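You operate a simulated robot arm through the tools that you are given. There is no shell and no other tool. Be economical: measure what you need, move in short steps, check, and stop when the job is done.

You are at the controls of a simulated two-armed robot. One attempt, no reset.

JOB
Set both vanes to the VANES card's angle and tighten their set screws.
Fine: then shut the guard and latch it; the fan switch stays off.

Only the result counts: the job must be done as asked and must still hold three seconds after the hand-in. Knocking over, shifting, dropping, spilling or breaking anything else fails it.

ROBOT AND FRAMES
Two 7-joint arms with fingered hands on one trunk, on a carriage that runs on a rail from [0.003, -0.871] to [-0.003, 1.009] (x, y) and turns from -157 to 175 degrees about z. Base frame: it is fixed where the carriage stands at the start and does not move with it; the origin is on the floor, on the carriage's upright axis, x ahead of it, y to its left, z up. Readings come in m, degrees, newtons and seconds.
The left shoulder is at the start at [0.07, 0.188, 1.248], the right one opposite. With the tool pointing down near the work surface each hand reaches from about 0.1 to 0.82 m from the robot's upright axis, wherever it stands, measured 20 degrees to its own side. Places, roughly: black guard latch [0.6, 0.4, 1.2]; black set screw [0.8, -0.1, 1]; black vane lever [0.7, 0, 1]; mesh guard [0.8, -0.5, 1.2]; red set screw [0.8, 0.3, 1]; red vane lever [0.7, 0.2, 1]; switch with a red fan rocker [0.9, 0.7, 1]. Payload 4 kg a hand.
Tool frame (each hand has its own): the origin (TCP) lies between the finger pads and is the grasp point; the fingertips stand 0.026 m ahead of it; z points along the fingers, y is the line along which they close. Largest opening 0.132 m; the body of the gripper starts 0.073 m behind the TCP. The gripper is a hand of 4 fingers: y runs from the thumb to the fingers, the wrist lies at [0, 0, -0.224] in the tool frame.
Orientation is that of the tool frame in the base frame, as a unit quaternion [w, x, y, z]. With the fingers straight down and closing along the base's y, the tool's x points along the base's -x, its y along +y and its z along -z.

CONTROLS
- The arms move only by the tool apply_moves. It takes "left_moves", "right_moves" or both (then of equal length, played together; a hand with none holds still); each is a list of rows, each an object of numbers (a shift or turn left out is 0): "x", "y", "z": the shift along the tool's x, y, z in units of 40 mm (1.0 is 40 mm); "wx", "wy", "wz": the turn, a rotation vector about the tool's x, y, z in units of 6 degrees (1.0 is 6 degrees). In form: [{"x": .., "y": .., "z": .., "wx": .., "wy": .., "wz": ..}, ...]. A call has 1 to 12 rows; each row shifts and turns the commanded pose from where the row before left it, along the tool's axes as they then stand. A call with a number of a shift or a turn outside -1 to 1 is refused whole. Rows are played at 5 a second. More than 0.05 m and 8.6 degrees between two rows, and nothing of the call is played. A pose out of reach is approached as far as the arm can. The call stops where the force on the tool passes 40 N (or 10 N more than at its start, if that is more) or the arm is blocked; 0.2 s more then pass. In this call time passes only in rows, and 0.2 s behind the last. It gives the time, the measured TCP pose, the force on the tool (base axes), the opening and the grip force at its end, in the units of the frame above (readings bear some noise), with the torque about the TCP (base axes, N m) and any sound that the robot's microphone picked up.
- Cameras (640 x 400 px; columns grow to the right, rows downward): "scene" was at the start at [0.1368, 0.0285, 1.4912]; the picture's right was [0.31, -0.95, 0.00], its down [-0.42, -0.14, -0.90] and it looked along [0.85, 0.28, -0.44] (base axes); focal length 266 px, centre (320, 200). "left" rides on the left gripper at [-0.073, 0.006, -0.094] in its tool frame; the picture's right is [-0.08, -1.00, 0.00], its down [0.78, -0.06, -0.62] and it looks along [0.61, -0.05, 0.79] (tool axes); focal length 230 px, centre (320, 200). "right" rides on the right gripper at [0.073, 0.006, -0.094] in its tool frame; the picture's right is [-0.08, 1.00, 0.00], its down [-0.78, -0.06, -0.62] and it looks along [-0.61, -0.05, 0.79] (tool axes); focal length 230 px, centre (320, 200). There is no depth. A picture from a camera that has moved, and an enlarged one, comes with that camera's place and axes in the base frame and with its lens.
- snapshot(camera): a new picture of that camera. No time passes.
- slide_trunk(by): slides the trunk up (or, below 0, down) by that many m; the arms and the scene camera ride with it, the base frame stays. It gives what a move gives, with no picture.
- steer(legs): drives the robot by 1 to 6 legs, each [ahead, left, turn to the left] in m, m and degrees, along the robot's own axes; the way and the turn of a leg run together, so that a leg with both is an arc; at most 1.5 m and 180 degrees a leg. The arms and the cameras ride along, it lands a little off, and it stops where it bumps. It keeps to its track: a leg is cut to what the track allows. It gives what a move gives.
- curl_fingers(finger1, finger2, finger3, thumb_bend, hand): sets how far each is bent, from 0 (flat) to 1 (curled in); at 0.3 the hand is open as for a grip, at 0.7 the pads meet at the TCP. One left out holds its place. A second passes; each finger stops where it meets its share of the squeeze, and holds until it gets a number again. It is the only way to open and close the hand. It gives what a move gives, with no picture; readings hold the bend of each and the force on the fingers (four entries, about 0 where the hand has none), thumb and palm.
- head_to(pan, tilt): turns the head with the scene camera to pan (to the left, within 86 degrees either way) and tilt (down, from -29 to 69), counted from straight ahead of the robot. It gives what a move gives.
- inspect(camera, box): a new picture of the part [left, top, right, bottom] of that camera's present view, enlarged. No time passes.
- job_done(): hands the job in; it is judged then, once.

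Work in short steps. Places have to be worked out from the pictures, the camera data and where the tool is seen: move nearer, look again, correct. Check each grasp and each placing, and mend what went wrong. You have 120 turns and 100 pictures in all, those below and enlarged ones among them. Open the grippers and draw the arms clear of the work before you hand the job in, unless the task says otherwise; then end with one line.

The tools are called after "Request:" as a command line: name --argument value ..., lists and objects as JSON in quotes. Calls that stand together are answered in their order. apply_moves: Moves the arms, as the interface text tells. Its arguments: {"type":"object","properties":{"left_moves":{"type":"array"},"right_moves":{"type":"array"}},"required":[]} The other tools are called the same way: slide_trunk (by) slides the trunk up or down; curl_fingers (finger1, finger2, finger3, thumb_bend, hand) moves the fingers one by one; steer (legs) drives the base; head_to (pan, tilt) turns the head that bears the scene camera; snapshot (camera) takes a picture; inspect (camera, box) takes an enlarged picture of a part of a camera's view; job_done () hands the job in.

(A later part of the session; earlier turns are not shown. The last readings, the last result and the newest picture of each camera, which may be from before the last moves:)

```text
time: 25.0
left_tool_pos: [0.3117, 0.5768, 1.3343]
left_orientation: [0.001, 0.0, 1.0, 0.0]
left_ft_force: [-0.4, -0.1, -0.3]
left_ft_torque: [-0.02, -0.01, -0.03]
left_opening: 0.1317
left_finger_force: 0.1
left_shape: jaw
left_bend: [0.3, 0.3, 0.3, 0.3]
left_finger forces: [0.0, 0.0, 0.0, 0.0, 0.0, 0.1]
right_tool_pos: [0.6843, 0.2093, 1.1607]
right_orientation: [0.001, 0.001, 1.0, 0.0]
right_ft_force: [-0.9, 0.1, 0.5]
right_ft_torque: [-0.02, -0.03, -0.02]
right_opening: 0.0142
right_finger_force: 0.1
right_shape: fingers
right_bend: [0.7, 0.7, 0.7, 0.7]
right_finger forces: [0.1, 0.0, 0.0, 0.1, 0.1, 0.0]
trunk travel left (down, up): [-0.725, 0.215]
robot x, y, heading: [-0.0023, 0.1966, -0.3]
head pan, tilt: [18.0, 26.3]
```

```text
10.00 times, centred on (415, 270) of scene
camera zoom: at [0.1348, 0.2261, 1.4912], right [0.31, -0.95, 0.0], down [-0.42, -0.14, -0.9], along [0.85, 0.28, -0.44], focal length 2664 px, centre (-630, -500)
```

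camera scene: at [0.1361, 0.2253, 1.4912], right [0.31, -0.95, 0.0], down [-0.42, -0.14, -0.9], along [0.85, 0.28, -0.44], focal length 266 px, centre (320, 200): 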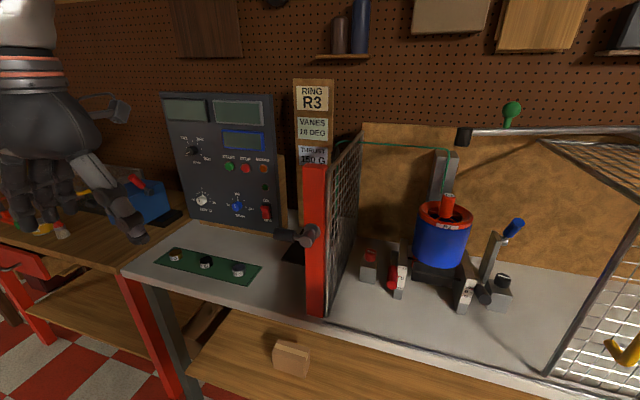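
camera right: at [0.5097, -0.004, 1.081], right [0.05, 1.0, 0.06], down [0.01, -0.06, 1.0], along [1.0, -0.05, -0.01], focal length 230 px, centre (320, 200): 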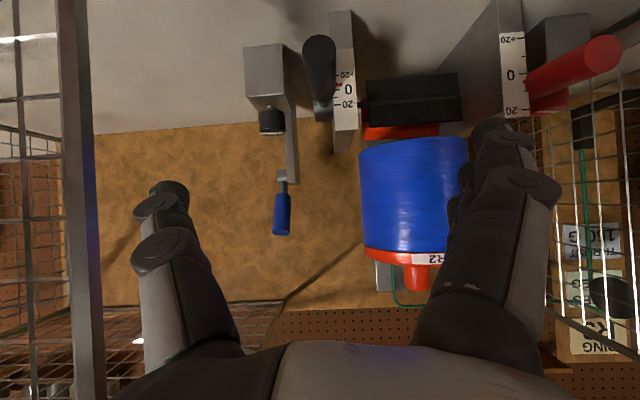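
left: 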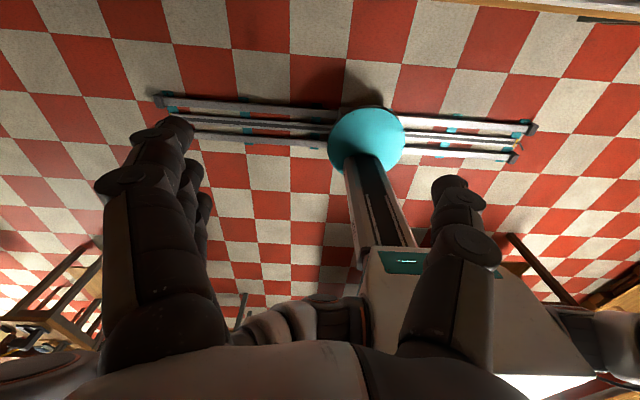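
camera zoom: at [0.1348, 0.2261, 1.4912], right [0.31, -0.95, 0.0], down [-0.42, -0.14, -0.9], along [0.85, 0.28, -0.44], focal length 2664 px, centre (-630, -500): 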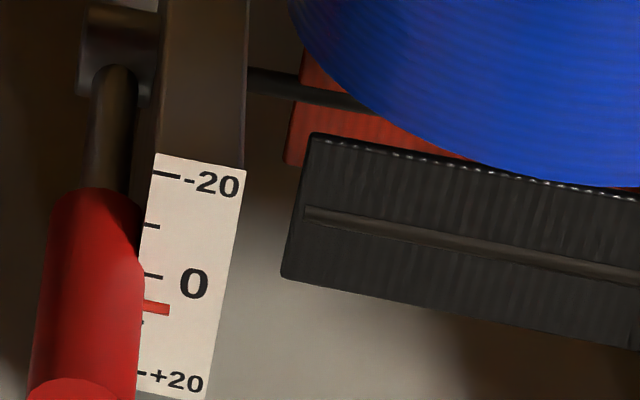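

The scene reads about +6.5, so the true value is probably around +5. I'll push to z of about 0.992, then check both from the level view.

Request:
apply_moves --right_moves '[{"z": 1}, {"z": 1}, {"z": 1}, {"z": 0.7}, {"z": 0.2}, {"z": 0.15}, {"z": 0.15}, {"z": 0}]'

Request:
apply_moves --right_moves '[{"z": -0.8}, {"z": -0.8}, {"x": 0.6, "z": -0.4, "y": -0.5}, {"x": 0.7, "wy": -0.9, "y": -0.5}, {"wy": -0.96, "y": -0.5}, {"wy": -0.96, "y": -0.5}, {"wy": -0.96, "y": -0.5}, {"wy": -0.96}, {"wy": -0.96}, {"wy": -0.96}, {"wy": -0.96}, {"wy": -0.96}]'

Request:
snapshot --camera "right"

```text
time: 26.8
left_tool_pos: [0.3145, 0.5771, 1.3346]
left_orientation: [0.0, 0.0, 1.0, 0.0]
left_ft_force: [-0.1, -0.5, 0.8]
left_ft_torque: [0.0, 0.02, 0.01]
left_opening: 0.1321
left_finger_force: 0.0
left_shape: jaw
left_bend: [0.3, 0.3, 0.3, 0.3]
left_finger forces: [0.0, 0.1, 0.1, 0.0, 0.1, 0.0]
right_tool_pos: [0.6845, 0.2093, 0.9898]
right_orientation: [-0.001, 0.002, 1.0, 0.001]
right_ft_force: [0.2, -0.1, 1.0]
right_ft_torque: [-0.03, 0.02, -0.01]
right_opening: 0.0142
right_finger_force: 0.0
right_shape: fingers
right_bend: [0.7, 0.7, 0.7, 0.7]
right_finger forces: [0.0, 0.0, 0.0, 0.1, 0.0, 0.0]
trunk travel left (down, up): [-0.725, 0.215]
robot x, y, heading: [0.0014, 0.1987, -0.0]
head pan, tilt: [18.0, 26.3]
```

```text
time: 29.4
left_tool_pos: [0.3145, 0.5757, 1.3342]
left_orientation: [0.0, 0.0, 1.0, 0.0]
left_ft_force: [0.0, -1.1, 0.1]
left_ft_torque: [0.03, 0.0, -0.02]
left_opening: 0.1321
left_finger_force: 0.1
left_shape: jaw
left_bend: [0.3, 0.3, 0.3, 0.3]
left_finger forces: [0.0, 0.0, 0.1, 0.0, 0.0, 0.0]
right_tool_pos: [0.6309, 0.107, 1.0719]
right_orientation: [0.435, 0.001, 0.9, 0.001]
right_ft_force: [-0.2, 0.9, -0.4]
right_ft_torque: [0.0, 0.01, 0.02]
right_opening: 0.0146
right_finger_force: 0.0
right_shape: fingers
right_bend: [0.7, 0.7, 0.7, 0.7]
right_finger forces: [0.0, 0.0, 0.1, 0.0, 0.1, 0.1]
trunk travel left (down, up): [-0.725, 0.215]
robot x, y, heading: [0.0025, 0.2006, -0.0]
head pan, tilt: [18.0, 26.3]
```

```text
68 pictures are left
camera right: at [0.5133, 0.1135, 1.0735], right [0.05, 1.0, 0.06], down [0.0, -0.06, 1.0], along [1.0, -0.05, -0.01], focal length 230 px, centre (320, 200)
```

right: 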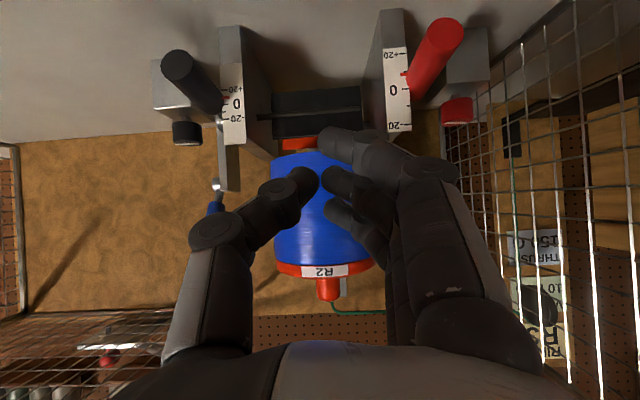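

Both scales are in view. I'll move the camera straight down about 7 cm to remove the vertical parallax, then enlarge both.

Request:
apply_moves --right_moves '[{"x": 0.79, "z": 0.61}, {"x": 0.59, "z": 0.46}]'

Request:
inspect --camera "right" --box '[200, 110, 280, 190]'

Request:
inspect --camera "right" --box '[360, 110, 440, 210]'

```text
time: 30.0
left_tool_pos: [0.3143, 0.5773, 1.3356]
left_orientation: [0.0, 0.0, 1.0, 0.0]
left_ft_force: [0.2, -0.8, 0.7]
left_ft_torque: [-0.01, 0.03, -0.01]
left_opening: 0.1315
left_finger_force: 0.1
left_shape: jaw
left_bend: [0.3, 0.3, 0.3, 0.3]
left_finger forces: [0.0, 0.0, 0.1, 0.0, 0.1, 0.1]
right_tool_pos: [0.6304, 0.1069, 1.0029]
right_orientation: [0.436, 0.001, 0.9, 0.0]
right_ft_force: [0.5, 0.2, 0.2]
right_ft_torque: [0.03, -0.04, -0.01]
right_opening: 0.0141
right_finger_force: 0.1
right_shape: fingers
right_bend: [0.7, 0.7, 0.7, 0.7]
right_finger forces: [0.0, 0.0, 0.0, 0.0, 0.1, 0.0]
trunk travel left (down, up): [-0.725, 0.215]
robot x, y, heading: [-0.0033, 0.1975, 0.1]
head pan, tilt: [18.0, 26.3]
```

```text
5.00 times, centred on (240, 150) of right
camera zoom: at [0.5129, 0.1125, 1.0039], right [0.05, 1.0, 0.06], down [0.0, -0.06, 1.0], along [1.0, -0.05, -0.01], focal length 1150 px, centre (720, 450)
```

zoom: 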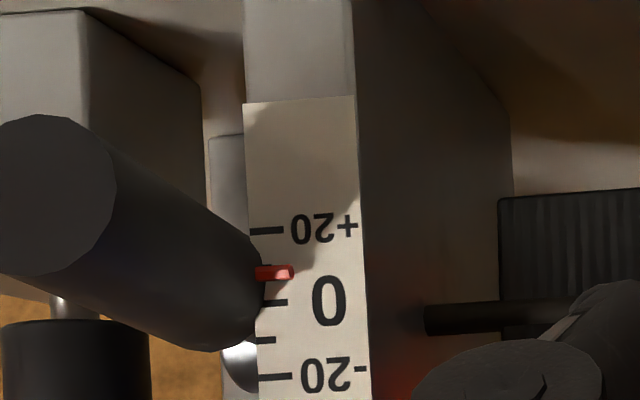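

```text
4.00 times, centred on (400, 160) of right
camera zoom: at [0.5129, 0.1125, 1.0039], right [0.05, 1.0, 0.06], down [0.0, -0.06, 1.0], along [1.0, -0.05, -0.01], focal length 920 px, centre (0, 360)
```

zoom: 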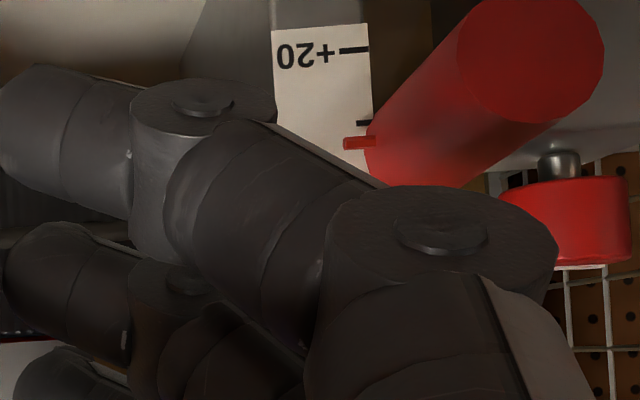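

Level view: black is about +8.4 and red about +7.4. I'll check the scene view to see whether the black lever sprang back after release.

Request:
inspect --camera "scene" --box '[465, 275, 495, 305]'

Request:
inspect --camera "scene" --box '[390, 250, 440, 290]'

```text
13.33 times, centred on (480, 290) of scene
camera zoom: at [0.1362, 0.2255, 1.4913], right [0.31, -0.95, 0.0], down [-0.42, -0.14, -0.9], along [0.85, 0.28, -0.44], focal length 3552 px, centre (-1813, -1000)
```

zoom: 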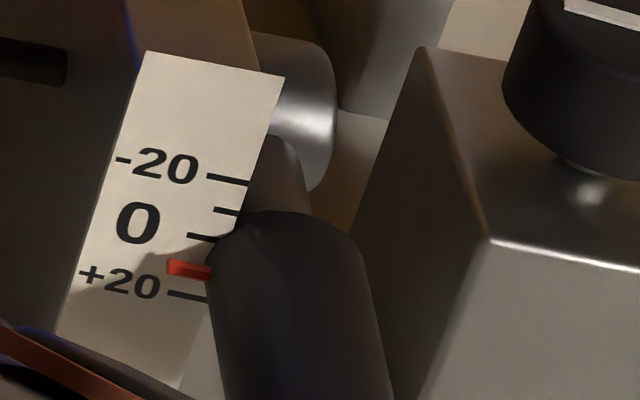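

```text
10.00 times, centred on (415, 270) of scene
camera zoom: at [0.1362, 0.2255, 1.4913], right [0.31, -0.95, 0.0], down [-0.42, -0.14, -0.9], along [0.85, 0.28, -0.44], focal length 2664 px, centre (-630, -500)
```

zoom: 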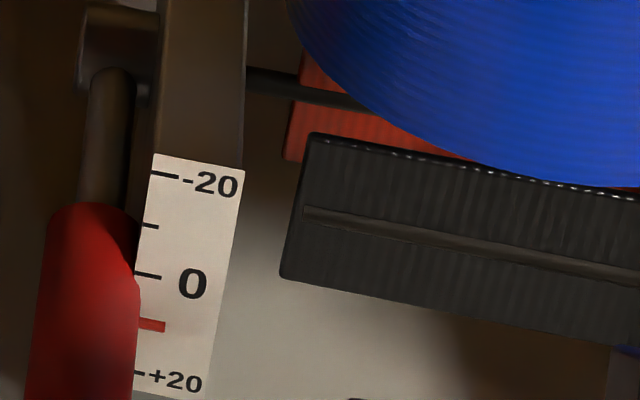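

Comparing views, the pointers stand off the scale faces, so the true angles are about +7.9 (black) and +6.5 (red). I'll push black to z of about 0.992.

Request:
apply_moves --right_moves '[{"x": -0.79, "z": -0.61}, {"x": -0.59, "z": -0.46}, {"wy": 0.96, "y": -0.33}, {"wy": 0.96, "y": -0.33}, {"wy": 0.96, "y": -0.33}, {"wy": 0.96, "y": -0.33}, {"wy": 0.96, "y": -0.33}, {"wy": 0.96, "y": -0.33}, {"wy": 0.96, "y": -0.33}, {"wy": 0.96, "y": -0.33}, {"wy": 0.9, "y": -0.29}]'

Request:
apply_moves --right_moves '[{"x": -0.6}, {"x": -0.63}, {"z": 0.7}, {"z": 0.6}, {"z": 0.35}, {"z": 0.15}, {"z": 0.1}, {"z": 0.05}, {"z": 0}]'

Request:
inspect --camera "scene" --box '[465, 275, 495, 305]'

```text
time: 32.4
left_tool_pos: [0.315, 0.5761, 1.3352]
left_orientation: [0.0, 0.0, 1.0, 0.0]
left_ft_force: [-0.2, -0.6, 0.2]
left_ft_torque: [-0.01, 0.02, 0.01]
left_opening: 0.132
left_finger_force: 0.0
left_shape: jaw
left_bend: [0.3, 0.3, 0.3, 0.3]
left_finger forces: [0.1, 0.0, 0.1, 0.0, 0.1, 0.0]
right_tool_pos: [0.6322, -0.009, 1.0714]
right_orientation: [-0.001, 0.001, 1.0, 0.001]
right_ft_force: [-0.2, -0.2, -0.3]
right_ft_torque: [0.02, 0.0, 0.0]
right_opening: 0.0145
right_finger_force: 0.1
right_shape: fingers
right_bend: [0.7, 0.7, 0.7, 0.7]
right_finger forces: [0.0, 0.0, 0.0, 0.0, 0.0, 0.1]
trunk travel left (down, up): [-0.725, 0.215]
robot x, y, heading: [-0.0034, 0.1946, -0.2]
head pan, tilt: [18.0, 26.3]
```

```text
time: 34.4
left_tool_pos: [0.3141, 0.577, 1.3347]
left_orientation: [0.001, 0.0, 1.0, 0.0]
left_ft_force: [-0.7, 0.2, -0.5]
left_ft_torque: [0.03, -0.01, 0.01]
left_opening: 0.1318
left_finger_force: 0.0
left_shape: jaw
left_bend: [0.3, 0.3, 0.3, 0.3]
left_finger forces: [0.1, 0.0, 0.1, 0.0, 0.0, 0.1]
right_tool_pos: [0.6801, -0.0091, 0.9939]
right_orientation: [0.0, 0.001, 1.0, 0.001]
right_ft_force: [-0.3, 1.2, 0.4]
right_ft_torque: [0.04, -0.05, 0.03]
right_opening: 0.0143
right_finger_force: 0.7
right_shape: fingers
right_bend: [0.7, 0.7, 0.7, 0.7]
right_finger forces: [0.1, 0.1, 0.8, 0.0, 0.1, 0.0]
trunk travel left (down, up): [-0.725, 0.215]
robot x, y, heading: [-0.0009, 0.1961, 0.1]
head pan, tilt: [18.0, 26.3]
```

```text
13.33 times, centred on (480, 290) of scene
camera zoom: at [0.1361, 0.2259, 1.4912], right [0.31, -0.95, 0.0], down [-0.42, -0.14, -0.9], along [0.85, 0.28, -0.44], focal length 3552 px, centre (-1813, -1000)
```

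zoom: 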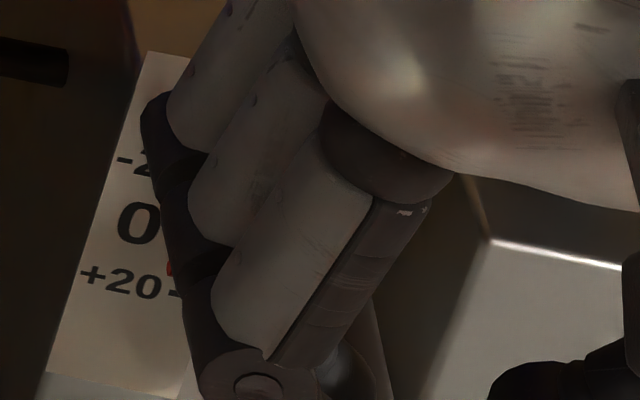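

It has moved slightly. I'll push 2.5 mm more, then lift and check.

Request:
apply_moves --right_moves '[{"z": 0.06}, {"z": 0}, {"z": -1}, {"z": -1}, {"z": -1}]'

Request:
inspect --camera "scene" --box '[465, 275, 495, 305]'

```text
time: 35.6
left_tool_pos: [0.314, 0.5764, 1.3354]
left_orientation: [0.0, 0.0, 1.0, 0.001]
left_ft_force: [-0.7, 0.2, -0.4]
left_ft_torque: [0.01, 0.02, 0.02]
left_opening: 0.1321
left_finger_force: 0.0
left_shape: jaw
left_bend: [0.3, 0.3, 0.3, 0.3]
left_finger forces: [0.0, 0.0, 0.0, 0.0, 0.0, 0.0]
right_tool_pos: [0.6804, -0.0105, 1.1145]
right_orientation: [0.0, 0.002, 1.0, 0.0]
right_ft_force: [-0.2, 0.2, -0.2]
right_ft_torque: [-0.01, 0.0, 0.02]
right_opening: 0.0144
right_finger_force: 0.1
right_shape: fingers
right_bend: [0.7, 0.7, 0.7, 0.7]
right_finger forces: [0.1, 0.0, 0.1, 0.0, 0.1, 0.0]
trunk travel left (down, up): [-0.725, 0.215]
robot x, y, heading: [-0.0007, 0.1995, 0.1]
head pan, tilt: [18.0, 26.3]
```

```text
13.33 times, centred on (480, 290) of scene
camera zoom: at [0.1351, 0.2258, 1.4912], right [0.31, -0.95, 0.0], down [-0.42, -0.14, -0.9], along [0.85, 0.28, -0.44], focal length 3552 px, centre (-1813, -1000)
```

zoom: 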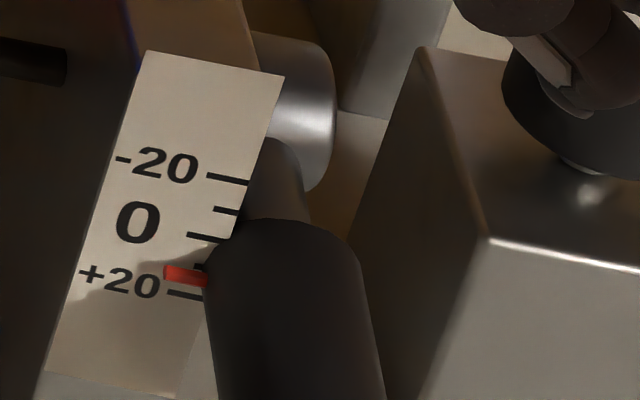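

Black is at its target row of 276. Now the red lever: I'll move over and press to z of about 0.981, then lift and look.

Request:
apply_moves --right_moves '[{"y": 0.9}, {"y": 0.95}, {"y": 0.95}, {"y": 0.95}, {"y": 0.9}, {"y": 0.83, "x": -0.1}, {"z": 1}, {"z": 1}, {"z": 0.8}, {"z": 0.3}, {"z": 0.12}, {"z": 0.12}]'

Request:
apply_moves --right_moves '[{"z": 0}, {"z": -1}, {"z": -1}, {"z": -1}, {"z": -1}]'

Request:
inspect --camera "scene" --box '[390, 250, 440, 290]'

```text
time: 38.2
left_tool_pos: [0.3148, 0.577, 1.3343]
left_orientation: [0.0, 0.0, 1.0, 0.0]
left_ft_force: [0.6, 0.0, -1.1]
left_ft_torque: [0.01, -0.01, 0.01]
left_opening: 0.1317
left_finger_force: 0.0
left_shape: jaw
left_bend: [0.3, 0.3, 0.3, 0.3]
left_finger forces: [0.1, 0.0, 0.0, 0.1, 0.0, 0.0]
right_tool_pos: [0.687, 0.2098, 0.9772]
right_orientation: [-0.001, 0.0, 1.0, 0.001]
right_ft_force: [-0.1, 0.5, -0.1]
right_ft_torque: [0.0, 0.0, 0.01]
right_opening: 0.0143
right_finger_force: 0.1
right_shape: fingers
right_bend: [0.7, 0.7, 0.7, 0.7]
right_finger forces: [0.1, 0.0, 0.5, 0.1, 0.1, 0.0]
trunk travel left (down, up): [-0.725, 0.215]
robot x, y, heading: [0.0012, 0.1984, -0.1]
head pan, tilt: [18.0, 26.3]
```

```text
time: 39.4
left_tool_pos: [0.3149, 0.577, 1.3349]
left_orientation: [0.001, 0.0, 1.0, 0.0]
left_ft_force: [-0.3, 0.5, 0.0]
left_ft_torque: [-0.03, -0.01, -0.01]
left_opening: 0.1317
left_finger_force: 0.1
left_shape: jaw
left_bend: [0.3, 0.3, 0.3, 0.3]
left_finger forces: [0.1, 0.1, 0.0, 0.0, 0.1, 0.0]
right_tool_pos: [0.6834, 0.2094, 1.1391]
right_orientation: [0.001, 0.001, 1.0, 0.0]
right_ft_force: [-0.3, 1.4, 1.0]
right_ft_torque: [0.01, -0.01, -0.04]
right_opening: 0.0144
right_finger_force: 0.0
right_shape: fingers
right_bend: [0.7, 0.7, 0.7, 0.7]
right_finger forces: [0.1, 0.0, 0.0, 0.0, 0.1, 0.1]
trunk travel left (down, up): [-0.725, 0.215]
robot x, y, heading: [-0.0006, 0.1988, -0.1]
head pan, tilt: [18.0, 26.3]
```

```text
10.00 times, centred on (415, 270) of scene
camera zoom: at [0.1349, 0.2257, 1.4912], right [0.31, -0.95, 0.0], down [-0.42, -0.14, -0.9], along [0.85, 0.28, -0.44], focal length 2664 px, centre (-630, -500)
```

zoom: 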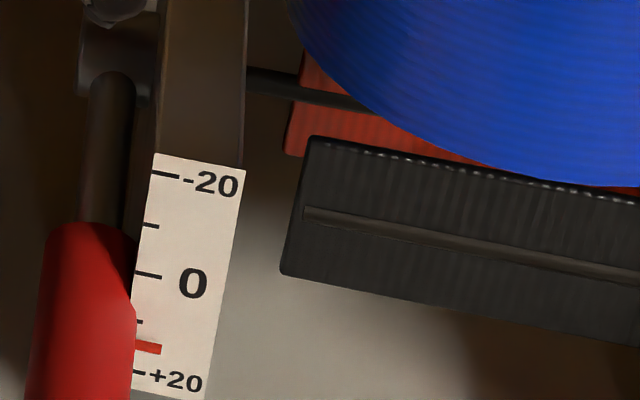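

The red may be about 1 degree over. I'll take a true level view with the camera at scale height and the hand open.

Request:
apply_moves --right_moves '[{"x": 0.8, "y": -0.3}, {"x": 0.8, "y": -0.3}, {"wy": -0.96, "y": -0.3}, {"wy": -0.96, "y": -0.3}, {"wy": -0.96, "y": -0.3}, {"wy": -0.96, "y": -0.3}, {"wy": -0.96, "y": -0.3}, {"wy": -0.96, "y": -0.3}, {"wy": -0.96, "y": -0.1}, {"wy": -0.96}, {"wy": -0.9}]'

Request:
curl_fingers --hand "right" --finger1 0.2 --finger2 0.2 --finger3 0.2 --thumb_bend 0.2

Request:
apply_moves --right_moves '[{"x": 0.79, "z": 0.61}, {"x": 0.79, "z": 0.61}, {"x": 0.79, "z": 0.61}, {"x": 0.79, "z": 0.61}]'

Request:
snapshot --camera "right"

```text
time: 41.8
left_tool_pos: [0.3147, 0.5775, 1.3349]
left_orientation: [0.0, 0.0, 1.0, -0.001]
left_ft_force: [0.3, 0.0, -0.2]
left_ft_torque: [0.02, 0.01, -0.06]
left_opening: 0.1319
left_finger_force: 0.1
left_shape: jaw
left_bend: [0.3, 0.3, 0.3, 0.3]
left_finger forces: [0.0, 0.0, 0.1, 0.1, 0.0, 0.0]
right_tool_pos: [0.6227, 0.1088, 1.1379]
right_orientation: [0.435, 0.002, 0.901, 0.0]
right_ft_force: [0.3, 0.9, 0.3]
right_ft_torque: [0.04, -0.02, 0.02]
right_opening: 0.0141
right_finger_force: 0.1
right_shape: fingers
right_bend: [0.7, 0.7, 0.7, 0.7]
right_finger forces: [0.0, 0.0, 0.0, 0.1, 0.1, 0.1]
trunk travel left (down, up): [-0.725, 0.215]
robot x, y, heading: [-0.0019, 0.2006, 0.1]
head pan, tilt: [18.0, 26.3]
```

```text
time: 42.8
left_tool_pos: [0.3145, 0.5763, 1.3345]
left_orientation: [0.0, 0.0, 1.0, 0.0]
left_ft_force: [-0.3, -0.3, 0.2]
left_ft_torque: [-0.01, 0.02, 0.01]
left_opening: 0.132
left_finger_force: 0.1
left_shape: jaw
left_bend: [0.3, 0.3, 0.3, 0.3]
left_finger forces: [0.1, 0.1, 0.0, 0.0, 0.1, 0.0]
right_tool_pos: [0.6225, 0.1097, 1.1372]
right_orientation: [0.435, 0.001, 0.901, 0.0]
right_ft_force: [0.2, 0.0, 0.0]
right_ft_torque: [-0.01, 0.03, -0.01]
right_opening: 0.1565
right_finger_force: 0.0
right_shape: fingers
right_bend: [0.2, 0.2, 0.2, 0.2]
right_finger forces: [0.0, 0.1, 0.0, 0.1, 0.1, 0.1]
trunk travel left (down, up): [-0.725, 0.215]
robot x, y, heading: [0.0038, 0.197, -0.1]
head pan, tilt: [18.0, 26.3]
```

```text
time: 43.8
left_tool_pos: [0.315, 0.5758, 1.3346]
left_orientation: [0.0, 0.0, 1.0, 0.0]
left_ft_force: [0.2, -0.4, -0.1]
left_ft_torque: [-0.02, -0.02, -0.03]
left_opening: 0.1322
left_finger_force: 0.0
left_shape: jaw
left_bend: [0.3, 0.3, 0.3, 0.3]
left_finger forces: [0.1, 0.0, 0.1, 0.0, 0.0, 0.0]
right_tool_pos: [0.6182, 0.109, 0.9783]
right_orientation: [0.434, 0.002, 0.901, 0.0]
right_ft_force: [0.2, -0.6, 0.1]
right_ft_torque: [0.0, -0.01, 0.01]
right_opening: 0.1563
right_finger_force: 0.0
right_shape: fingers
right_bend: [0.2, 0.2, 0.2, 0.2]
right_finger forces: [0.1, 0.1, 0.0, 0.0, 0.0, 0.1]
trunk travel left (down, up): [-0.725, 0.215]
robot x, y, heading: [-0.0009, 0.1973, -0.1]
head pan, tilt: [18.0, 26.3]
```

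```text
60 pictures are left
camera right: at [0.5005, 0.1152, 0.9802], right [0.05, 1.0, 0.06], down [0.01, -0.06, 1.0], along [1.0, -0.05, -0.01], focal length 230 px, centre (320, 200)
```

right: 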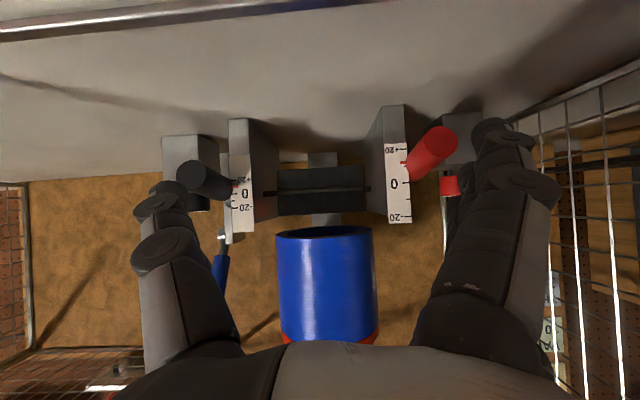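

The camera is level with the scales. I'll enlarge both.

Request:
inspect --camera "right" --box '[215, 165, 265, 220]'

Request:
inspect --camera "right" --box '[370, 130, 440, 225]'

```text
7.27 times, centred on (240, 192) of right
camera zoom: at [0.5005, 0.1152, 0.9802], right [0.05, 1.0, 0.06], down [0.01, -0.06, 1.0], along [1.0, -0.05, -0.01], focal length 1673 px, centre (902, 254)
```

zoom: 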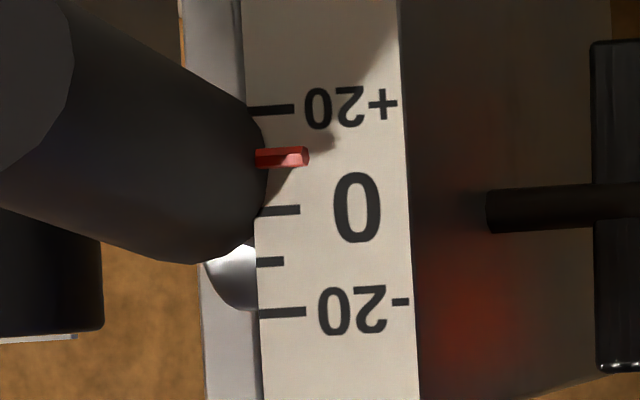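

```text
4.21 times, centred on (405, 178) of right
camera zoom: at [0.5005, 0.1152, 0.9802], right [0.05, 1.0, 0.06], down [0.01, -0.06, 1.0], along [1.0, -0.05, -0.01], focal length 969 px, centre (-38, 295)
```

zoom: 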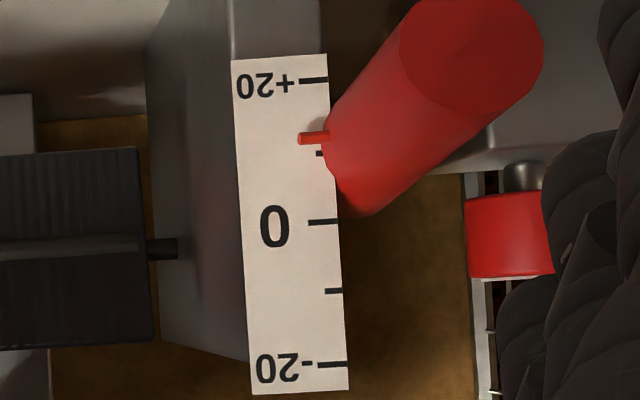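

Black is about +10.2. Red is about +11.3, so I'll grip the red lever from above and lift it a few mm.

Request:
apply_moves --right_moves '[{"x": -0.79, "z": -0.61}, {"x": -0.79, "z": -0.61}, {"x": -0.79, "z": -0.61}, {"x": -0.79, "z": -0.61}]'

Request:
apply_moves --right_moves '[{"wy": 0.96, "y": 0.4}, {"wy": 0.96, "y": 0.4}, {"wy": 0.96, "y": 0.4}, {"wy": 0.96, "y": 0.4}, {"wy": 0.96, "y": 0.4}, {"wy": 0.96, "y": 0.4}, {"wy": 0.96, "y": 0.1}, {"wy": 0.96}, {"wy": 0.9}, {"x": -1}, {"x": -1}]'

Request:
curl_fingers --hand "right" --finger1 0.4 --finger2 0.4 --finger3 0.4 --thumb_bend 0.4

Request:
apply_moves --right_moves '[{"z": 1}, {"z": 1}, {"z": 1}]'

Request:
inspect --camera "scene" --box '[360, 230, 460, 320]'

```text
time: 44.8
left_tool_pos: [0.3136, 0.5767, 1.3348]
left_orientation: [0.0, 0.0, 1.0, 0.0]
left_ft_force: [-0.3, 0.2, 0.7]
left_ft_torque: [0.0, 0.03, 0.04]
left_opening: 0.132
left_finger_force: 0.1
left_shape: jaw
left_bend: [0.3, 0.3, 0.3, 0.3]
left_finger forces: [0.0, 0.0, 0.0, 0.0, 0.0, 0.1]
right_tool_pos: [0.6213, 0.1096, 1.1396]
right_orientation: [0.435, 0.002, 0.901, -0.001]
right_ft_force: [-0.2, -0.6, -0.3]
right_ft_torque: [0.02, 0.01, 0.01]
right_opening: 0.1563
right_finger_force: 0.1
right_shape: fingers
right_bend: [0.2, 0.2, 0.2, 0.2]
right_finger forces: [0.0, 0.0, 0.1, 0.0, 0.0, 0.0]
trunk travel left (down, up): [-0.725, 0.215]
robot x, y, heading: [0.0008, 0.1978, -0.1]
head pan, tilt: [18.0, 26.3]
```

```text
time: 47.2
left_tool_pos: [0.3152, 0.5786, 1.3326]
left_orientation: [0.0, 0.0, 1.0, -0.002]
left_ft_force: [0.5, 0.3, -0.5]
left_ft_torque: [-0.02, 0.0, 0.02]
left_opening: 0.1319
left_finger_force: 0.0
left_shape: jaw
left_bend: [0.3, 0.3, 0.3, 0.3]
left_finger forces: [0.0, 0.0, 0.0, 0.0, 0.0, 0.0]
right_tool_pos: [0.7012, 0.211, 1.1361]
right_orientation: [0.001, 0.0, 1.0, -0.001]
right_ft_force: [-1.1, 0.8, -0.1]
right_ft_torque: [0.04, 0.02, 0.01]
right_opening: 0.1568
right_finger_force: 0.0
right_shape: fingers
right_bend: [0.2, 0.2, 0.2, 0.2]
right_finger forces: [0.0, 0.0, 0.0, 0.0, 0.0, 0.0]
trunk travel left (down, up): [-0.725, 0.215]
robot x, y, heading: [-0.0037, 0.1946, -0.3]
head pan, tilt: [18.0, 26.3]
```

```text
time: 48.2
left_tool_pos: [0.3148, 0.5773, 1.3354]
left_orientation: [0.0, 0.001, 1.0, 0.0]
left_ft_force: [-0.4, -0.6, -0.2]
left_ft_torque: [0.04, 0.02, -0.03]
left_opening: 0.1319
left_finger_force: 0.1
left_shape: jaw
left_bend: [0.3, 0.3, 0.3, 0.3]
left_finger forces: [0.0, 0.0, 0.0, 0.0, 0.0, 0.0]
right_tool_pos: [0.7029, 0.2105, 1.1363]
right_orientation: [0.0, 0.001, 1.0, 0.0]
right_ft_force: [0.8, 0.1, -0.4]
right_ft_torque: [0.0, 0.01, 0.03]
right_opening: 0.1047
right_finger_force: 0.1
right_shape: fingers
right_bend: [0.4, 0.4, 0.4, 0.4]
right_finger forces: [0.0, 0.0, 0.0, 0.0, 0.0, 0.1]
trunk travel left (down, up): [-0.725, 0.215]
robot x, y, heading: [-0.0031, 0.1936, -0.2]
head pan, tilt: [18.0, 26.3]
```

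```text
time: 49.0
left_tool_pos: [0.3142, 0.5773, 1.335]
left_orientation: [0.001, 0.0, 1.0, 0.0]
left_ft_force: [-0.3, 0.5, 0.3]
left_ft_torque: [-0.03, -0.04, -0.02]
left_opening: 0.1317
left_finger_force: 0.1
left_shape: jaw
left_bend: [0.3, 0.3, 0.3, 0.3]
left_finger forces: [0.1, 0.0, 0.1, 0.0, 0.0, 0.0]
right_tool_pos: [0.7015, 0.2112, 1.0159]
right_orientation: [0.0, 0.001, 1.0, 0.0]
right_ft_force: [-0.4, 1.0, -0.3]
right_ft_torque: [0.0, 0.02, -0.02]
right_opening: 0.1047
right_finger_force: 0.0
right_shape: fingers
right_bend: [0.4, 0.4, 0.4, 0.4]
right_finger forces: [0.1, 0.0, 0.1, 0.0, 0.1, 0.1]
trunk travel left (down, up): [-0.725, 0.215]
robot x, y, heading: [-0.0046, 0.1929, -0.2]
head pan, tilt: [18.0, 26.3]
```

```text
4.44 times, centred on (410, 275) of scene
camera zoom: at [0.1365, 0.226, 1.4912], right [0.31, -0.95, 0.0], down [-0.42, -0.14, -0.9], along [0.85, 0.28, -0.44], focal length 1184 px, centre (-80, -133)
```

zoom: 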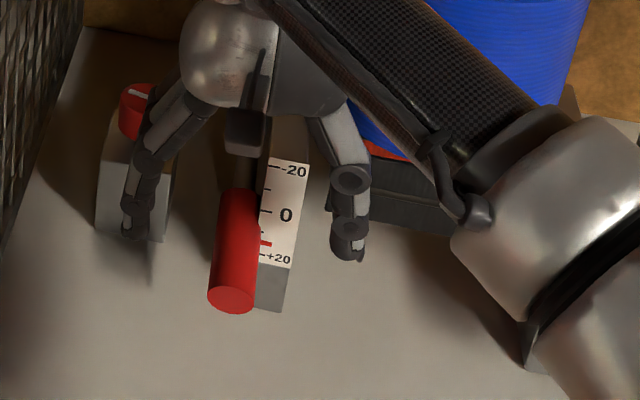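

The fingers straddle the red grip. I'll lower to z of about 0.955 and close gently.

Request:
apply_moves --right_moves '[{"z": 0.5}, {"z": 0.5}, {"z": 0.5}]'

Request:
curl_fingers --hand "right" --finger1 0.62 --finger2 0.62 --finger3 0.62 --thumb_bend 0.62

Request:
inspect --camera "scene" --box '[360, 230, 460, 320]'

```text
time: 49.8
left_tool_pos: [0.3148, 0.5774, 1.3336]
left_orientation: [0.0, 0.001, 1.0, 0.001]
left_ft_force: [0.3, -0.3, 0.7]
left_ft_torque: [-0.03, -0.03, 0.01]
left_opening: 0.1318
left_finger_force: 0.2
left_shape: jaw
left_bend: [0.3, 0.3, 0.3, 0.3]
left_finger forces: [0.1, 0.0, 0.0, 0.1, 0.0, 0.0]
right_tool_pos: [0.7028, 0.211, 0.9552]
right_orientation: [0.0, 0.001, 1.0, 0.0]
right_ft_force: [0.0, -0.1, 0.6]
right_ft_torque: [-0.01, -0.02, -0.02]
right_opening: 0.1048
right_finger_force: 0.0
right_shape: fingers
right_bend: [0.4, 0.4, 0.4, 0.4]
right_finger forces: [0.0, 0.1, 0.0, 0.1, 0.0, 0.1]
trunk travel left (down, up): [-0.725, 0.215]
robot x, y, heading: [0.0009, 0.1973, 0.0]
head pan, tilt: [18.0, 26.3]
```

```text
time: 50.8
left_tool_pos: [0.3138, 0.576, 1.3358]
left_orientation: [0.0, 0.0, 1.0, 0.0]
left_ft_force: [0.1, 0.0, 0.5]
left_ft_torque: [-0.05, -0.03, -0.04]
left_opening: 0.1318
left_finger_force: 0.1
left_shape: jaw
left_bend: [0.3, 0.3, 0.3, 0.3]
left_finger forces: [0.0, 0.0, 0.0, 0.0, 0.1, 0.0]
right_tool_pos: [0.7019, 0.21, 0.9558]
right_orientation: [0.0, 0.002, 1.0, 0.001]
right_ft_force: [-0.8, -0.5, 0.2]
right_ft_torque: [0.02, -0.02, 0.0]
right_opening: 0.035
right_finger_force: 0.2
right_shape: fingers
right_bend: [0.62, 0.62, 0.62, 0.61]
right_finger forces: [0.0, 0.1, 0.0, 0.0, 0.8, 0.0]
trunk travel left (down, up): [-0.725, 0.215]
robot x, y, heading: [-0.0056, 0.1981, -0.2]
head pan, tilt: [18.0, 26.3]
```

```text
4.44 times, centred on (410, 275) of scene
camera zoom: at [0.1363, 0.2257, 1.4912], right [0.31, -0.95, 0.0], down [-0.42, -0.14, -0.9], along [0.85, 0.28, -0.44], focal length 1184 px, centre (-80, -133)
```

zoom: 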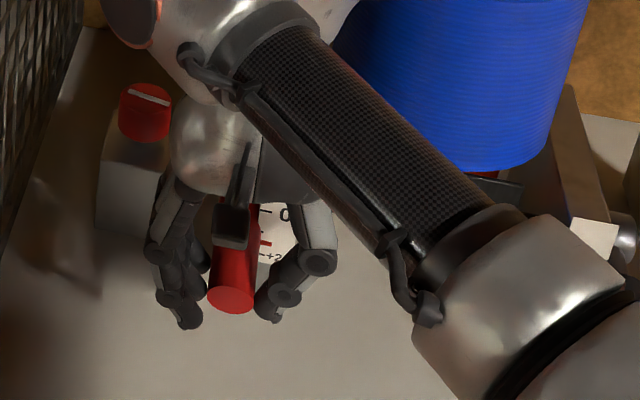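

The thumb touches and the fingers nearly do. I'll close the fingers onto the grip, then lift 3 mm.

Request:
curl_fingers --hand "right" --finger1 0.68 --finger2 0.68 --finger3 0.68 --thumb_bend 0.65

Request:
inspect --camera "scene" --box '[400, 265, 440, 305]'

Request:
apply_moves --right_moves '[{"z": -0.05}, {"z": -0.05}, {"z": 0}]'

Request:
inspect --camera "scene" --box '[400, 265, 440, 305]'

```text
time: 51.8
left_tool_pos: [0.314, 0.5776, 1.3339]
left_orientation: [0.0, 0.0, 1.0, 0.001]
left_ft_force: [1.0, -1.1, -0.2]
left_ft_torque: [0.04, 0.01, -0.04]
left_opening: 0.132
left_finger_force: 0.1
left_shape: jaw
left_bend: [0.3, 0.3, 0.3, 0.3]
left_finger forces: [0.0, 0.0, 0.1, 0.1, 0.0, 0.0]
right_tool_pos: [0.7026, 0.2113, 0.9568]
right_orientation: [0.0, 0.001, 1.0, 0.0]
right_ft_force: [-0.3, 2.5, -1.0]
right_ft_torque: [0.01, 0.02, 0.08]
right_opening: 0.0262
right_finger_force: 5.8
right_shape: fingers
right_bend: [0.68, 0.63, 0.64, 0.63]
right_finger forces: [0.0, 3.7, 3.4, 0.0, 4.6, 0.1]
trunk travel left (down, up): [-0.725, 0.215]
robot x, y, heading: [0.001, 0.1969, -0.1]
head pan, tilt: [18.0, 26.3]
```

```text
10.00 times, centred on (420, 285) of scene
camera zoom: at [0.1363, 0.2263, 1.4912], right [0.31, -0.95, 0.0], down [-0.42, -0.14, -0.9], along [0.85, 0.28, -0.44], focal length 2664 px, centre (-680, -650)
```

zoom: 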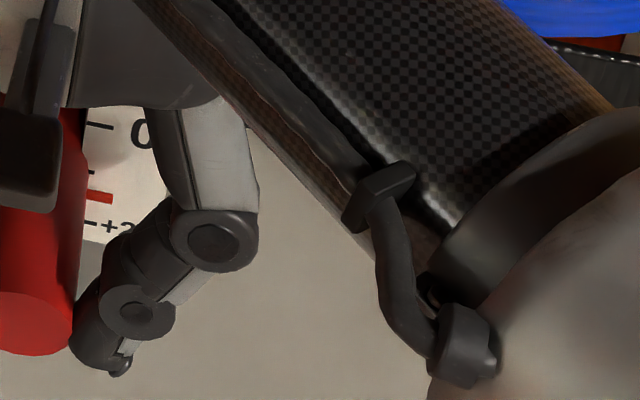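

```text
time: 52.6
left_tool_pos: [0.3141, 0.5783, 1.335]
left_orientation: [0.0, 0.0, 1.0, 0.0]
left_ft_force: [0.6, 0.9, 0.0]
left_ft_torque: [0.03, 0.01, 0.02]
left_opening: 0.132
left_finger_force: 0.1
left_shape: jaw
left_bend: [0.3, 0.3, 0.3, 0.3]
left_finger forces: [0.0, 0.1, 0.0, 0.0, 0.1, 0.0]
right_tool_pos: [0.7022, 0.2114, 0.9624]
right_orientation: [0.0, 0.001, 1.0, 0.0]
right_ft_force: [-5.6, 2.7, -2.8]
right_ft_torque: [-0.02, 0.17, 0.07]
right_opening: 0.0263
right_finger_force: 5.4
right_shape: fingers
right_bend: [0.68, 0.63, 0.64, 0.63]
right_finger forces: [0.2, 4.0, 3.7, 0.0, 4.3, 0.0]
trunk travel left (down, up): [-0.725, 0.215]
robot x, y, heading: [-0.0011, 0.1968, -0.0]
head pan, tilt: [18.0, 26.3]
```

```text
10.00 times, centred on (420, 285) of scene
camera zoom: at [0.1355, 0.2264, 1.4912], right [0.31, -0.95, 0.0], down [-0.42, -0.14, -0.9], along [0.85, 0.28, -0.44], focal length 2664 px, centre (-680, -650)
```

zoom: 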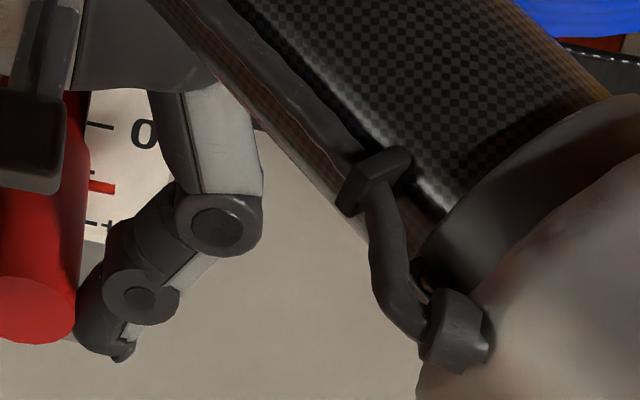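

Red now reads about +9.2 against a target row of 191. I'll lower it 1.5 mm.

Request:
apply_moves --right_moves '[{"z": 0.045}, {"z": 0}]'

Request:
inspect --camera "scene" --box '[400, 265, 440, 305]'

```text
time: 53.2
left_tool_pos: [0.3131, 0.5771, 1.3345]
left_orientation: [0.0, 0.0, 1.0, 0.0]
left_ft_force: [-0.7, 0.0, 0.2]
left_ft_torque: [-0.04, -0.01, -0.02]
left_opening: 0.1316
left_finger_force: 0.0
left_shape: jaw
left_bend: [0.3, 0.3, 0.3, 0.3]
left_finger forces: [0.1, 0.0, 0.1, 0.1, 0.0, 0.0]
right_tool_pos: [0.7011, 0.211, 0.9612]
right_orientation: [0.001, 0.001, 1.0, 0.0]
right_ft_force: [-6.3, 3.5, -0.9]
right_ft_torque: [0.01, 0.17, 0.09]
right_opening: 0.0264
right_finger_force: 6.7
right_shape: fingers
right_bend: [0.68, 0.63, 0.64, 0.63]
right_finger forces: [0.3, 4.2, 3.5, 0.0, 4.2, 0.0]
trunk travel left (down, up): [-0.725, 0.215]
robot x, y, heading: [-0.0023, 0.1959, -0.1]
head pan, tilt: [18.0, 26.3]
```

```text
10.00 times, centred on (420, 285) of scene
camera zoom: at [0.1354, 0.2264, 1.4913], right [0.31, -0.95, 0.0], down [-0.42, -0.14, -0.9], along [0.85, 0.28, -0.44], focal length 2664 px, centre (-680, -650)
```

zoom: 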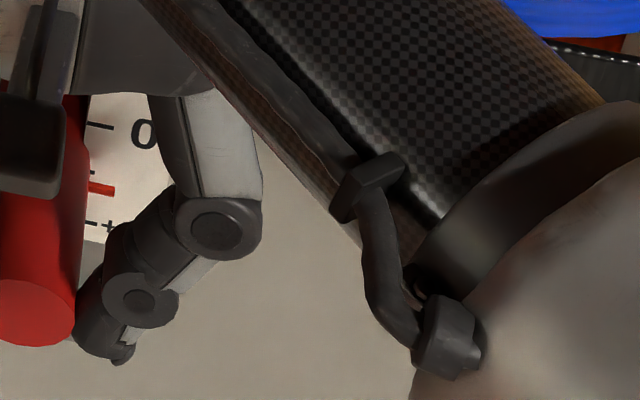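

Red is at about +9.8 (row 190). I'll release, lift, and move the hand away from the mesh panel before shifting the carriage for the red screw.

Request:
curl_fingers --hand "right" --finger1 0.5 --finger2 0.5 --finger3 0.5 --thumb_bend 0.5

Request:
apply_moves --right_moves '[{"z": -0.5}, {"z": -1}, {"z": -1}, {"z": -1}, {"z": -1, "x": 0.5}, {"z": -0.5, "x": 0.6, "y": -0.5}, {"x": 0.5, "y": -0.9}, {"x": 0.5, "y": -0.9}, {"y": -0.9}]'

Request:
steer --legs '[[0, 0.13, 0]]'

Request:
snapshot --camera "scene"

```text
time: 54.2
left_tool_pos: [0.314, 0.5771, 1.3341]
left_orientation: [0.0, 0.0, 1.0, 0.001]
left_ft_force: [0.2, 0.0, 0.1]
left_ft_torque: [0.02, 0.0, 0.0]
left_opening: 0.132
left_finger_force: 0.1
left_shape: jaw
left_bend: [0.3, 0.3, 0.3, 0.3]
left_finger forces: [0.1, 0.0, 0.1, 0.0, 0.0, 0.0]
right_tool_pos: [0.7022, 0.2095, 0.961]
right_orientation: [0.0, 0.002, 1.0, 0.0]
right_ft_force: [0.0, 0.4, 0.0]
right_ft_torque: [0.04, -0.01, 0.0]
right_opening: 0.0697
right_finger_force: 0.0
right_shape: fingers
right_bend: [0.5, 0.5, 0.5, 0.5]
right_finger forces: [0.1, 0.0, 0.0, 0.1, 0.0, 0.0]
trunk travel left (down, up): [-0.725, 0.215]
robot x, y, heading: [-0.0004, 0.2006, -0.0]
head pan, tilt: [18.0, 26.3]
```

```text
time: 56.2
left_tool_pos: [0.3133, 0.5762, 1.3355]
left_orientation: [0.0, -0.001, 1.0, 0.0]
left_ft_force: [0.2, -0.4, -0.9]
left_ft_torque: [0.04, 0.02, 0.0]
left_opening: 0.1318
left_finger_force: 0.0
left_shape: jaw
left_bend: [0.3, 0.3, 0.3, 0.3]
left_finger forces: [0.0, 0.0, 0.0, 0.0, 0.1, 0.1]
right_tool_pos: [0.618, 0.0818, 1.1603]
right_orientation: [-0.001, 0.001, 1.0, 0.001]
right_ft_force: [-0.5, 0.5, -0.7]
right_ft_torque: [-0.02, 0.02, 0.02]
right_opening: 0.0702
right_finger_force: 0.1
right_shape: fingers
right_bend: [0.5, 0.5, 0.5, 0.5]
right_finger forces: [0.1, 0.0, 0.0, 0.0, 0.0, 0.0]
trunk travel left (down, up): [-0.725, 0.215]
robot x, y, heading: [0.0001, 0.2012, -0.2]
head pan, tilt: [18.0, 26.3]
```

```text
time: 57.5
left_tool_pos: [0.3149, 0.7027, 1.3354]
left_orientation: [0.0, 0.001, 1.0, 0.0]
left_ft_force: [0.6, -0.5, -0.2]
left_ft_torque: [0.01, -0.01, 0.02]
left_opening: 0.1319
left_finger_force: 0.1
left_shape: jaw
left_bend: [0.3, 0.3, 0.3, 0.3]
left_finger forces: [0.0, 0.0, 0.0, 0.1, 0.0, 0.1]
right_tool_pos: [0.6176, 0.2078, 1.1613]
right_orientation: [0.001, 0.002, 1.0, 0.001]
right_ft_force: [0.0, -0.9, 0.2]
right_ft_torque: [0.05, 0.01, 0.03]
right_opening: 0.0702
right_finger_force: 0.0
right_shape: fingers
right_bend: [0.5, 0.5, 0.5, 0.5]
right_finger forces: [0.1, 0.1, 0.0, 0.0, 0.0, 0.0]
trunk travel left (down, up): [-0.725, 0.215]
robot x, y, heading: [-0.0004, 0.3233, -0.2]
head pan, tilt: [18.0, 26.3]
```

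```text
52 pictures are left
camera scene: at [0.1359, 0.3511, 1.4912], right [0.31, -0.95, 0.0], down [-0.42, -0.13, -0.9], along [0.85, 0.28, -0.44], focal length 266 px, centre (320, 200)
```

scene: 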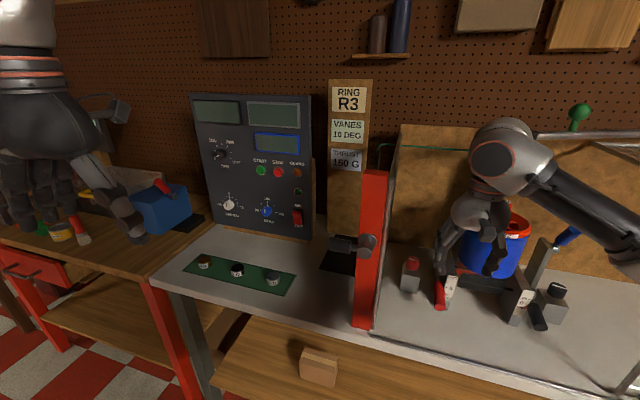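

The mesh panel is near y 0.365 and the red knob top is at about (0.829, 0.282, 0.98). I'll go above it, tilt the hand 25 degrees back, and yaw counter-clockwise ready for a clockwise stroke.

Request:
apply_moves --right_moves '[{"x": -0.91, "y": 0.34, "z": 0.3}, {"x": -0.91, "y": 0.34, "z": 0.3}, {"x": -0.91, "y": 0.34, "z": 0.3}, {"x": -0.91, "y": 0.34, "z": 0.3}, {"x": -0.91, "y": 0.34, "z": 0.3}, {"wy": -0.84}, {"wy": -0.84}, {"wy": -0.84}, {"wy": -0.84}, {"wy": -0.84}]'

Request:
apply_moves --right_moves '[{"wx": -0.38, "wz": -0.82}, {"wx": -0.38, "wz": -0.82}, {"wx": -0.38, "wz": -0.82}, {"wx": -0.38, "wz": -0.82}, {"wx": -0.38, "wz": -0.82}, {"wx": -0.38, "wz": -0.82}]'

Request:
snapshot --camera "right"

Request:
inspect --camera "scene" --box '[360, 190, 520, 310]'

```text
time: 59.7
left_tool_pos: [0.3141, 0.7045, 1.3363]
left_orientation: [0.001, 0.002, 1.0, 0.0]
left_ft_force: [-0.3, 0.5, 0.7]
left_ft_torque: [-0.01, 0.0, 0.0]
left_opening: 0.1321
left_finger_force: 0.0
left_shape: jaw
left_bend: [0.3, 0.3, 0.3, 0.3]
left_finger forces: [0.0, 0.1, 0.1, 0.0, 0.0, 0.0]
right_tool_pos: [0.7529, 0.2596, 1.1142]
right_orientation: [0.22, 0.003, 0.975, 0.0]
right_ft_force: [0.4, -0.4, -0.3]
right_ft_torque: [0.01, -0.01, 0.0]
right_opening: 0.0704
right_finger_force: 0.1
right_shape: fingers
right_bend: [0.5, 0.5, 0.5, 0.5]
right_finger forces: [0.0, 0.0, 0.1, 0.0, 0.0, 0.1]
right hand out of reach, approached as far as the arm can: row 4, 5
trunk travel left (down, up): [-0.725, 0.215]
robot x, y, heading: [0.0006, 0.3239, -0.1]
head pan, tilt: [18.0, 26.3]
```

```text
time: 61.1
left_tool_pos: [0.3157, 0.704, 1.3349]
left_orientation: [0.0, 0.001, 1.0, 0.0]
left_ft_force: [-0.4, -0.2, -0.5]
left_ft_torque: [0.01, 0.0, -0.02]
left_opening: 0.1318
left_finger_force: 0.0
left_shape: jaw
left_bend: [0.3, 0.3, 0.3, 0.3]
left_finger forces: [0.0, 0.1, 0.0, 0.0, 0.0, 0.1]
right_tool_pos: [0.7525, 0.2584, 1.1148]
right_orientation: [0.21, -0.273, 0.937, 0.059]
right_ft_force: [0.8, -0.2, -1.2]
right_ft_torque: [-0.02, 0.01, 0.0]
right_opening: 0.0707
right_finger_force: 0.1
right_shape: fingers
right_bend: [0.5, 0.5, 0.5, 0.5]
right_finger forces: [0.0, 0.1, 0.1, 0.1, 0.0, 0.1]
trunk travel left (down, up): [-0.725, 0.215]
robot x, y, heading: [-0.0015, 0.3238, -0.2]
head pan, tilt: [18.0, 26.3]
```

```text
51 pictures are left
camera right: at [0.6605, 0.207, 1.1687], right [-0.47, 0.88, 0.03], down [0.41, 0.19, 0.89], along [0.78, 0.43, -0.45], focal length 230 px, centre (320, 200)
```

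right: 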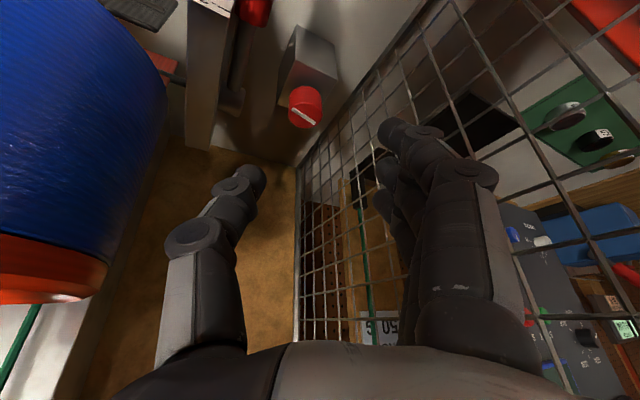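

```text
3.33 times, centred on (440, 250) of scene
camera zoom: at [0.136, 0.3533, 1.4912], right [0.31, -0.95, 0.0], down [-0.42, -0.14, -0.9], along [0.85, 0.28, -0.44], focal length 888 px, centre (-80, 33)
```

zoom: 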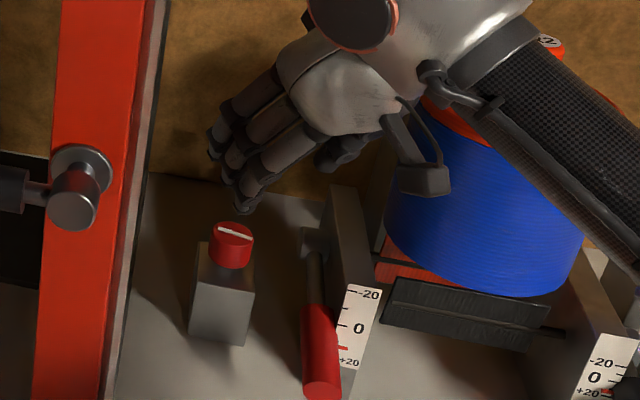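

The knob triangulates to about (0.822, 0.280, 0.98). I'll move to 5 cm above it in this orientation.

Request:
apply_moves --right_moves '[{"x": -0.168, "y": -0.12, "z": 0.668}, {"x": -0.168, "y": -0.12, "z": 0.668}, {"x": -0.168, "y": -0.12, "z": 0.668}, {"x": -0.168, "y": -0.12, "z": 0.668}]'

Request:
snapshot --camera "right"

Request:
inspect --camera "scene" --box '[360, 190, 520, 310]'

```text
time: 62.1
left_tool_pos: [0.3146, 0.7056, 1.3342]
left_orientation: [0.0, 0.001, 1.0, -0.001]
left_ft_force: [0.4, 0.2, -0.4]
left_ft_torque: [0.01, 0.02, 0.0]
left_opening: 0.1318
left_finger_force: 0.1
left_shape: jaw
left_bend: [0.3, 0.3, 0.3, 0.3]
left_finger forces: [0.0, 0.0, 0.0, 0.1, 0.0, 0.0]
right_tool_pos: [0.8242, 0.2807, 1.0291]
right_orientation: [0.209, -0.271, 0.938, 0.059]
right_ft_force: [-0.2, 0.4, 0.2]
right_ft_torque: [0.0, 0.0, 0.01]
right_opening: 0.0705
right_finger_force: 0.1
right_shape: fingers
right_bend: [0.5, 0.5, 0.5, 0.5]
right_finger forces: [0.0, 0.1, 0.1, 0.0, 0.0, 0.0]
trunk travel left (down, up): [-0.725, 0.215]
robot x, y, heading: [-0.003, 0.3263, -0.3]
head pan, tilt: [18.0, 26.3]
```

```text
49 pictures are left
camera right: at [0.7303, 0.2293, 1.0832], right [-0.47, 0.88, 0.03], down [0.41, 0.19, 0.89], along [0.78, 0.43, -0.45], focal length 230 px, centre (320, 200)
```

right: 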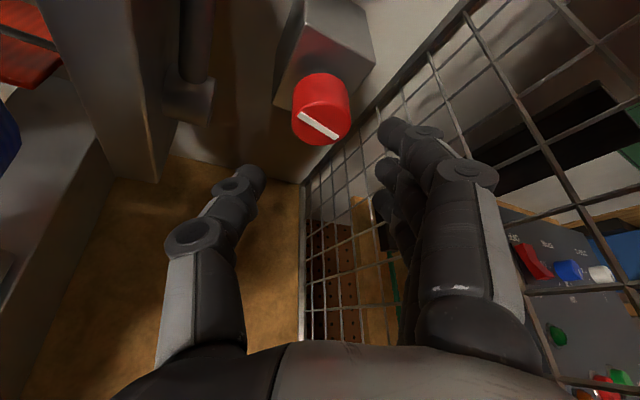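

```text
3.33 times, centred on (440, 250) of scene
camera zoom: at [0.1367, 0.3549, 1.4911], right [0.31, -0.95, 0.0], down [-0.42, -0.14, -0.9], along [0.85, 0.27, -0.44], focal length 888 px, centre (-80, 33)
```

zoom: 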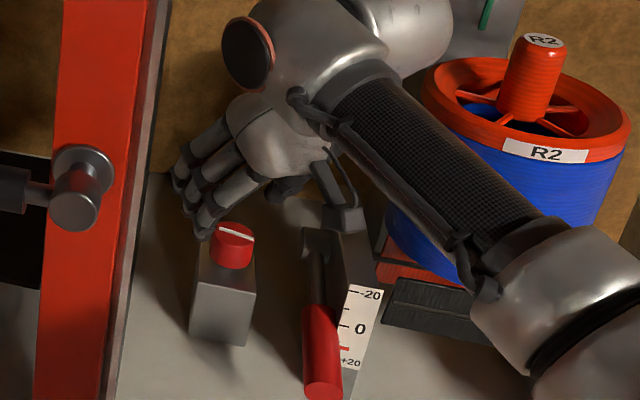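

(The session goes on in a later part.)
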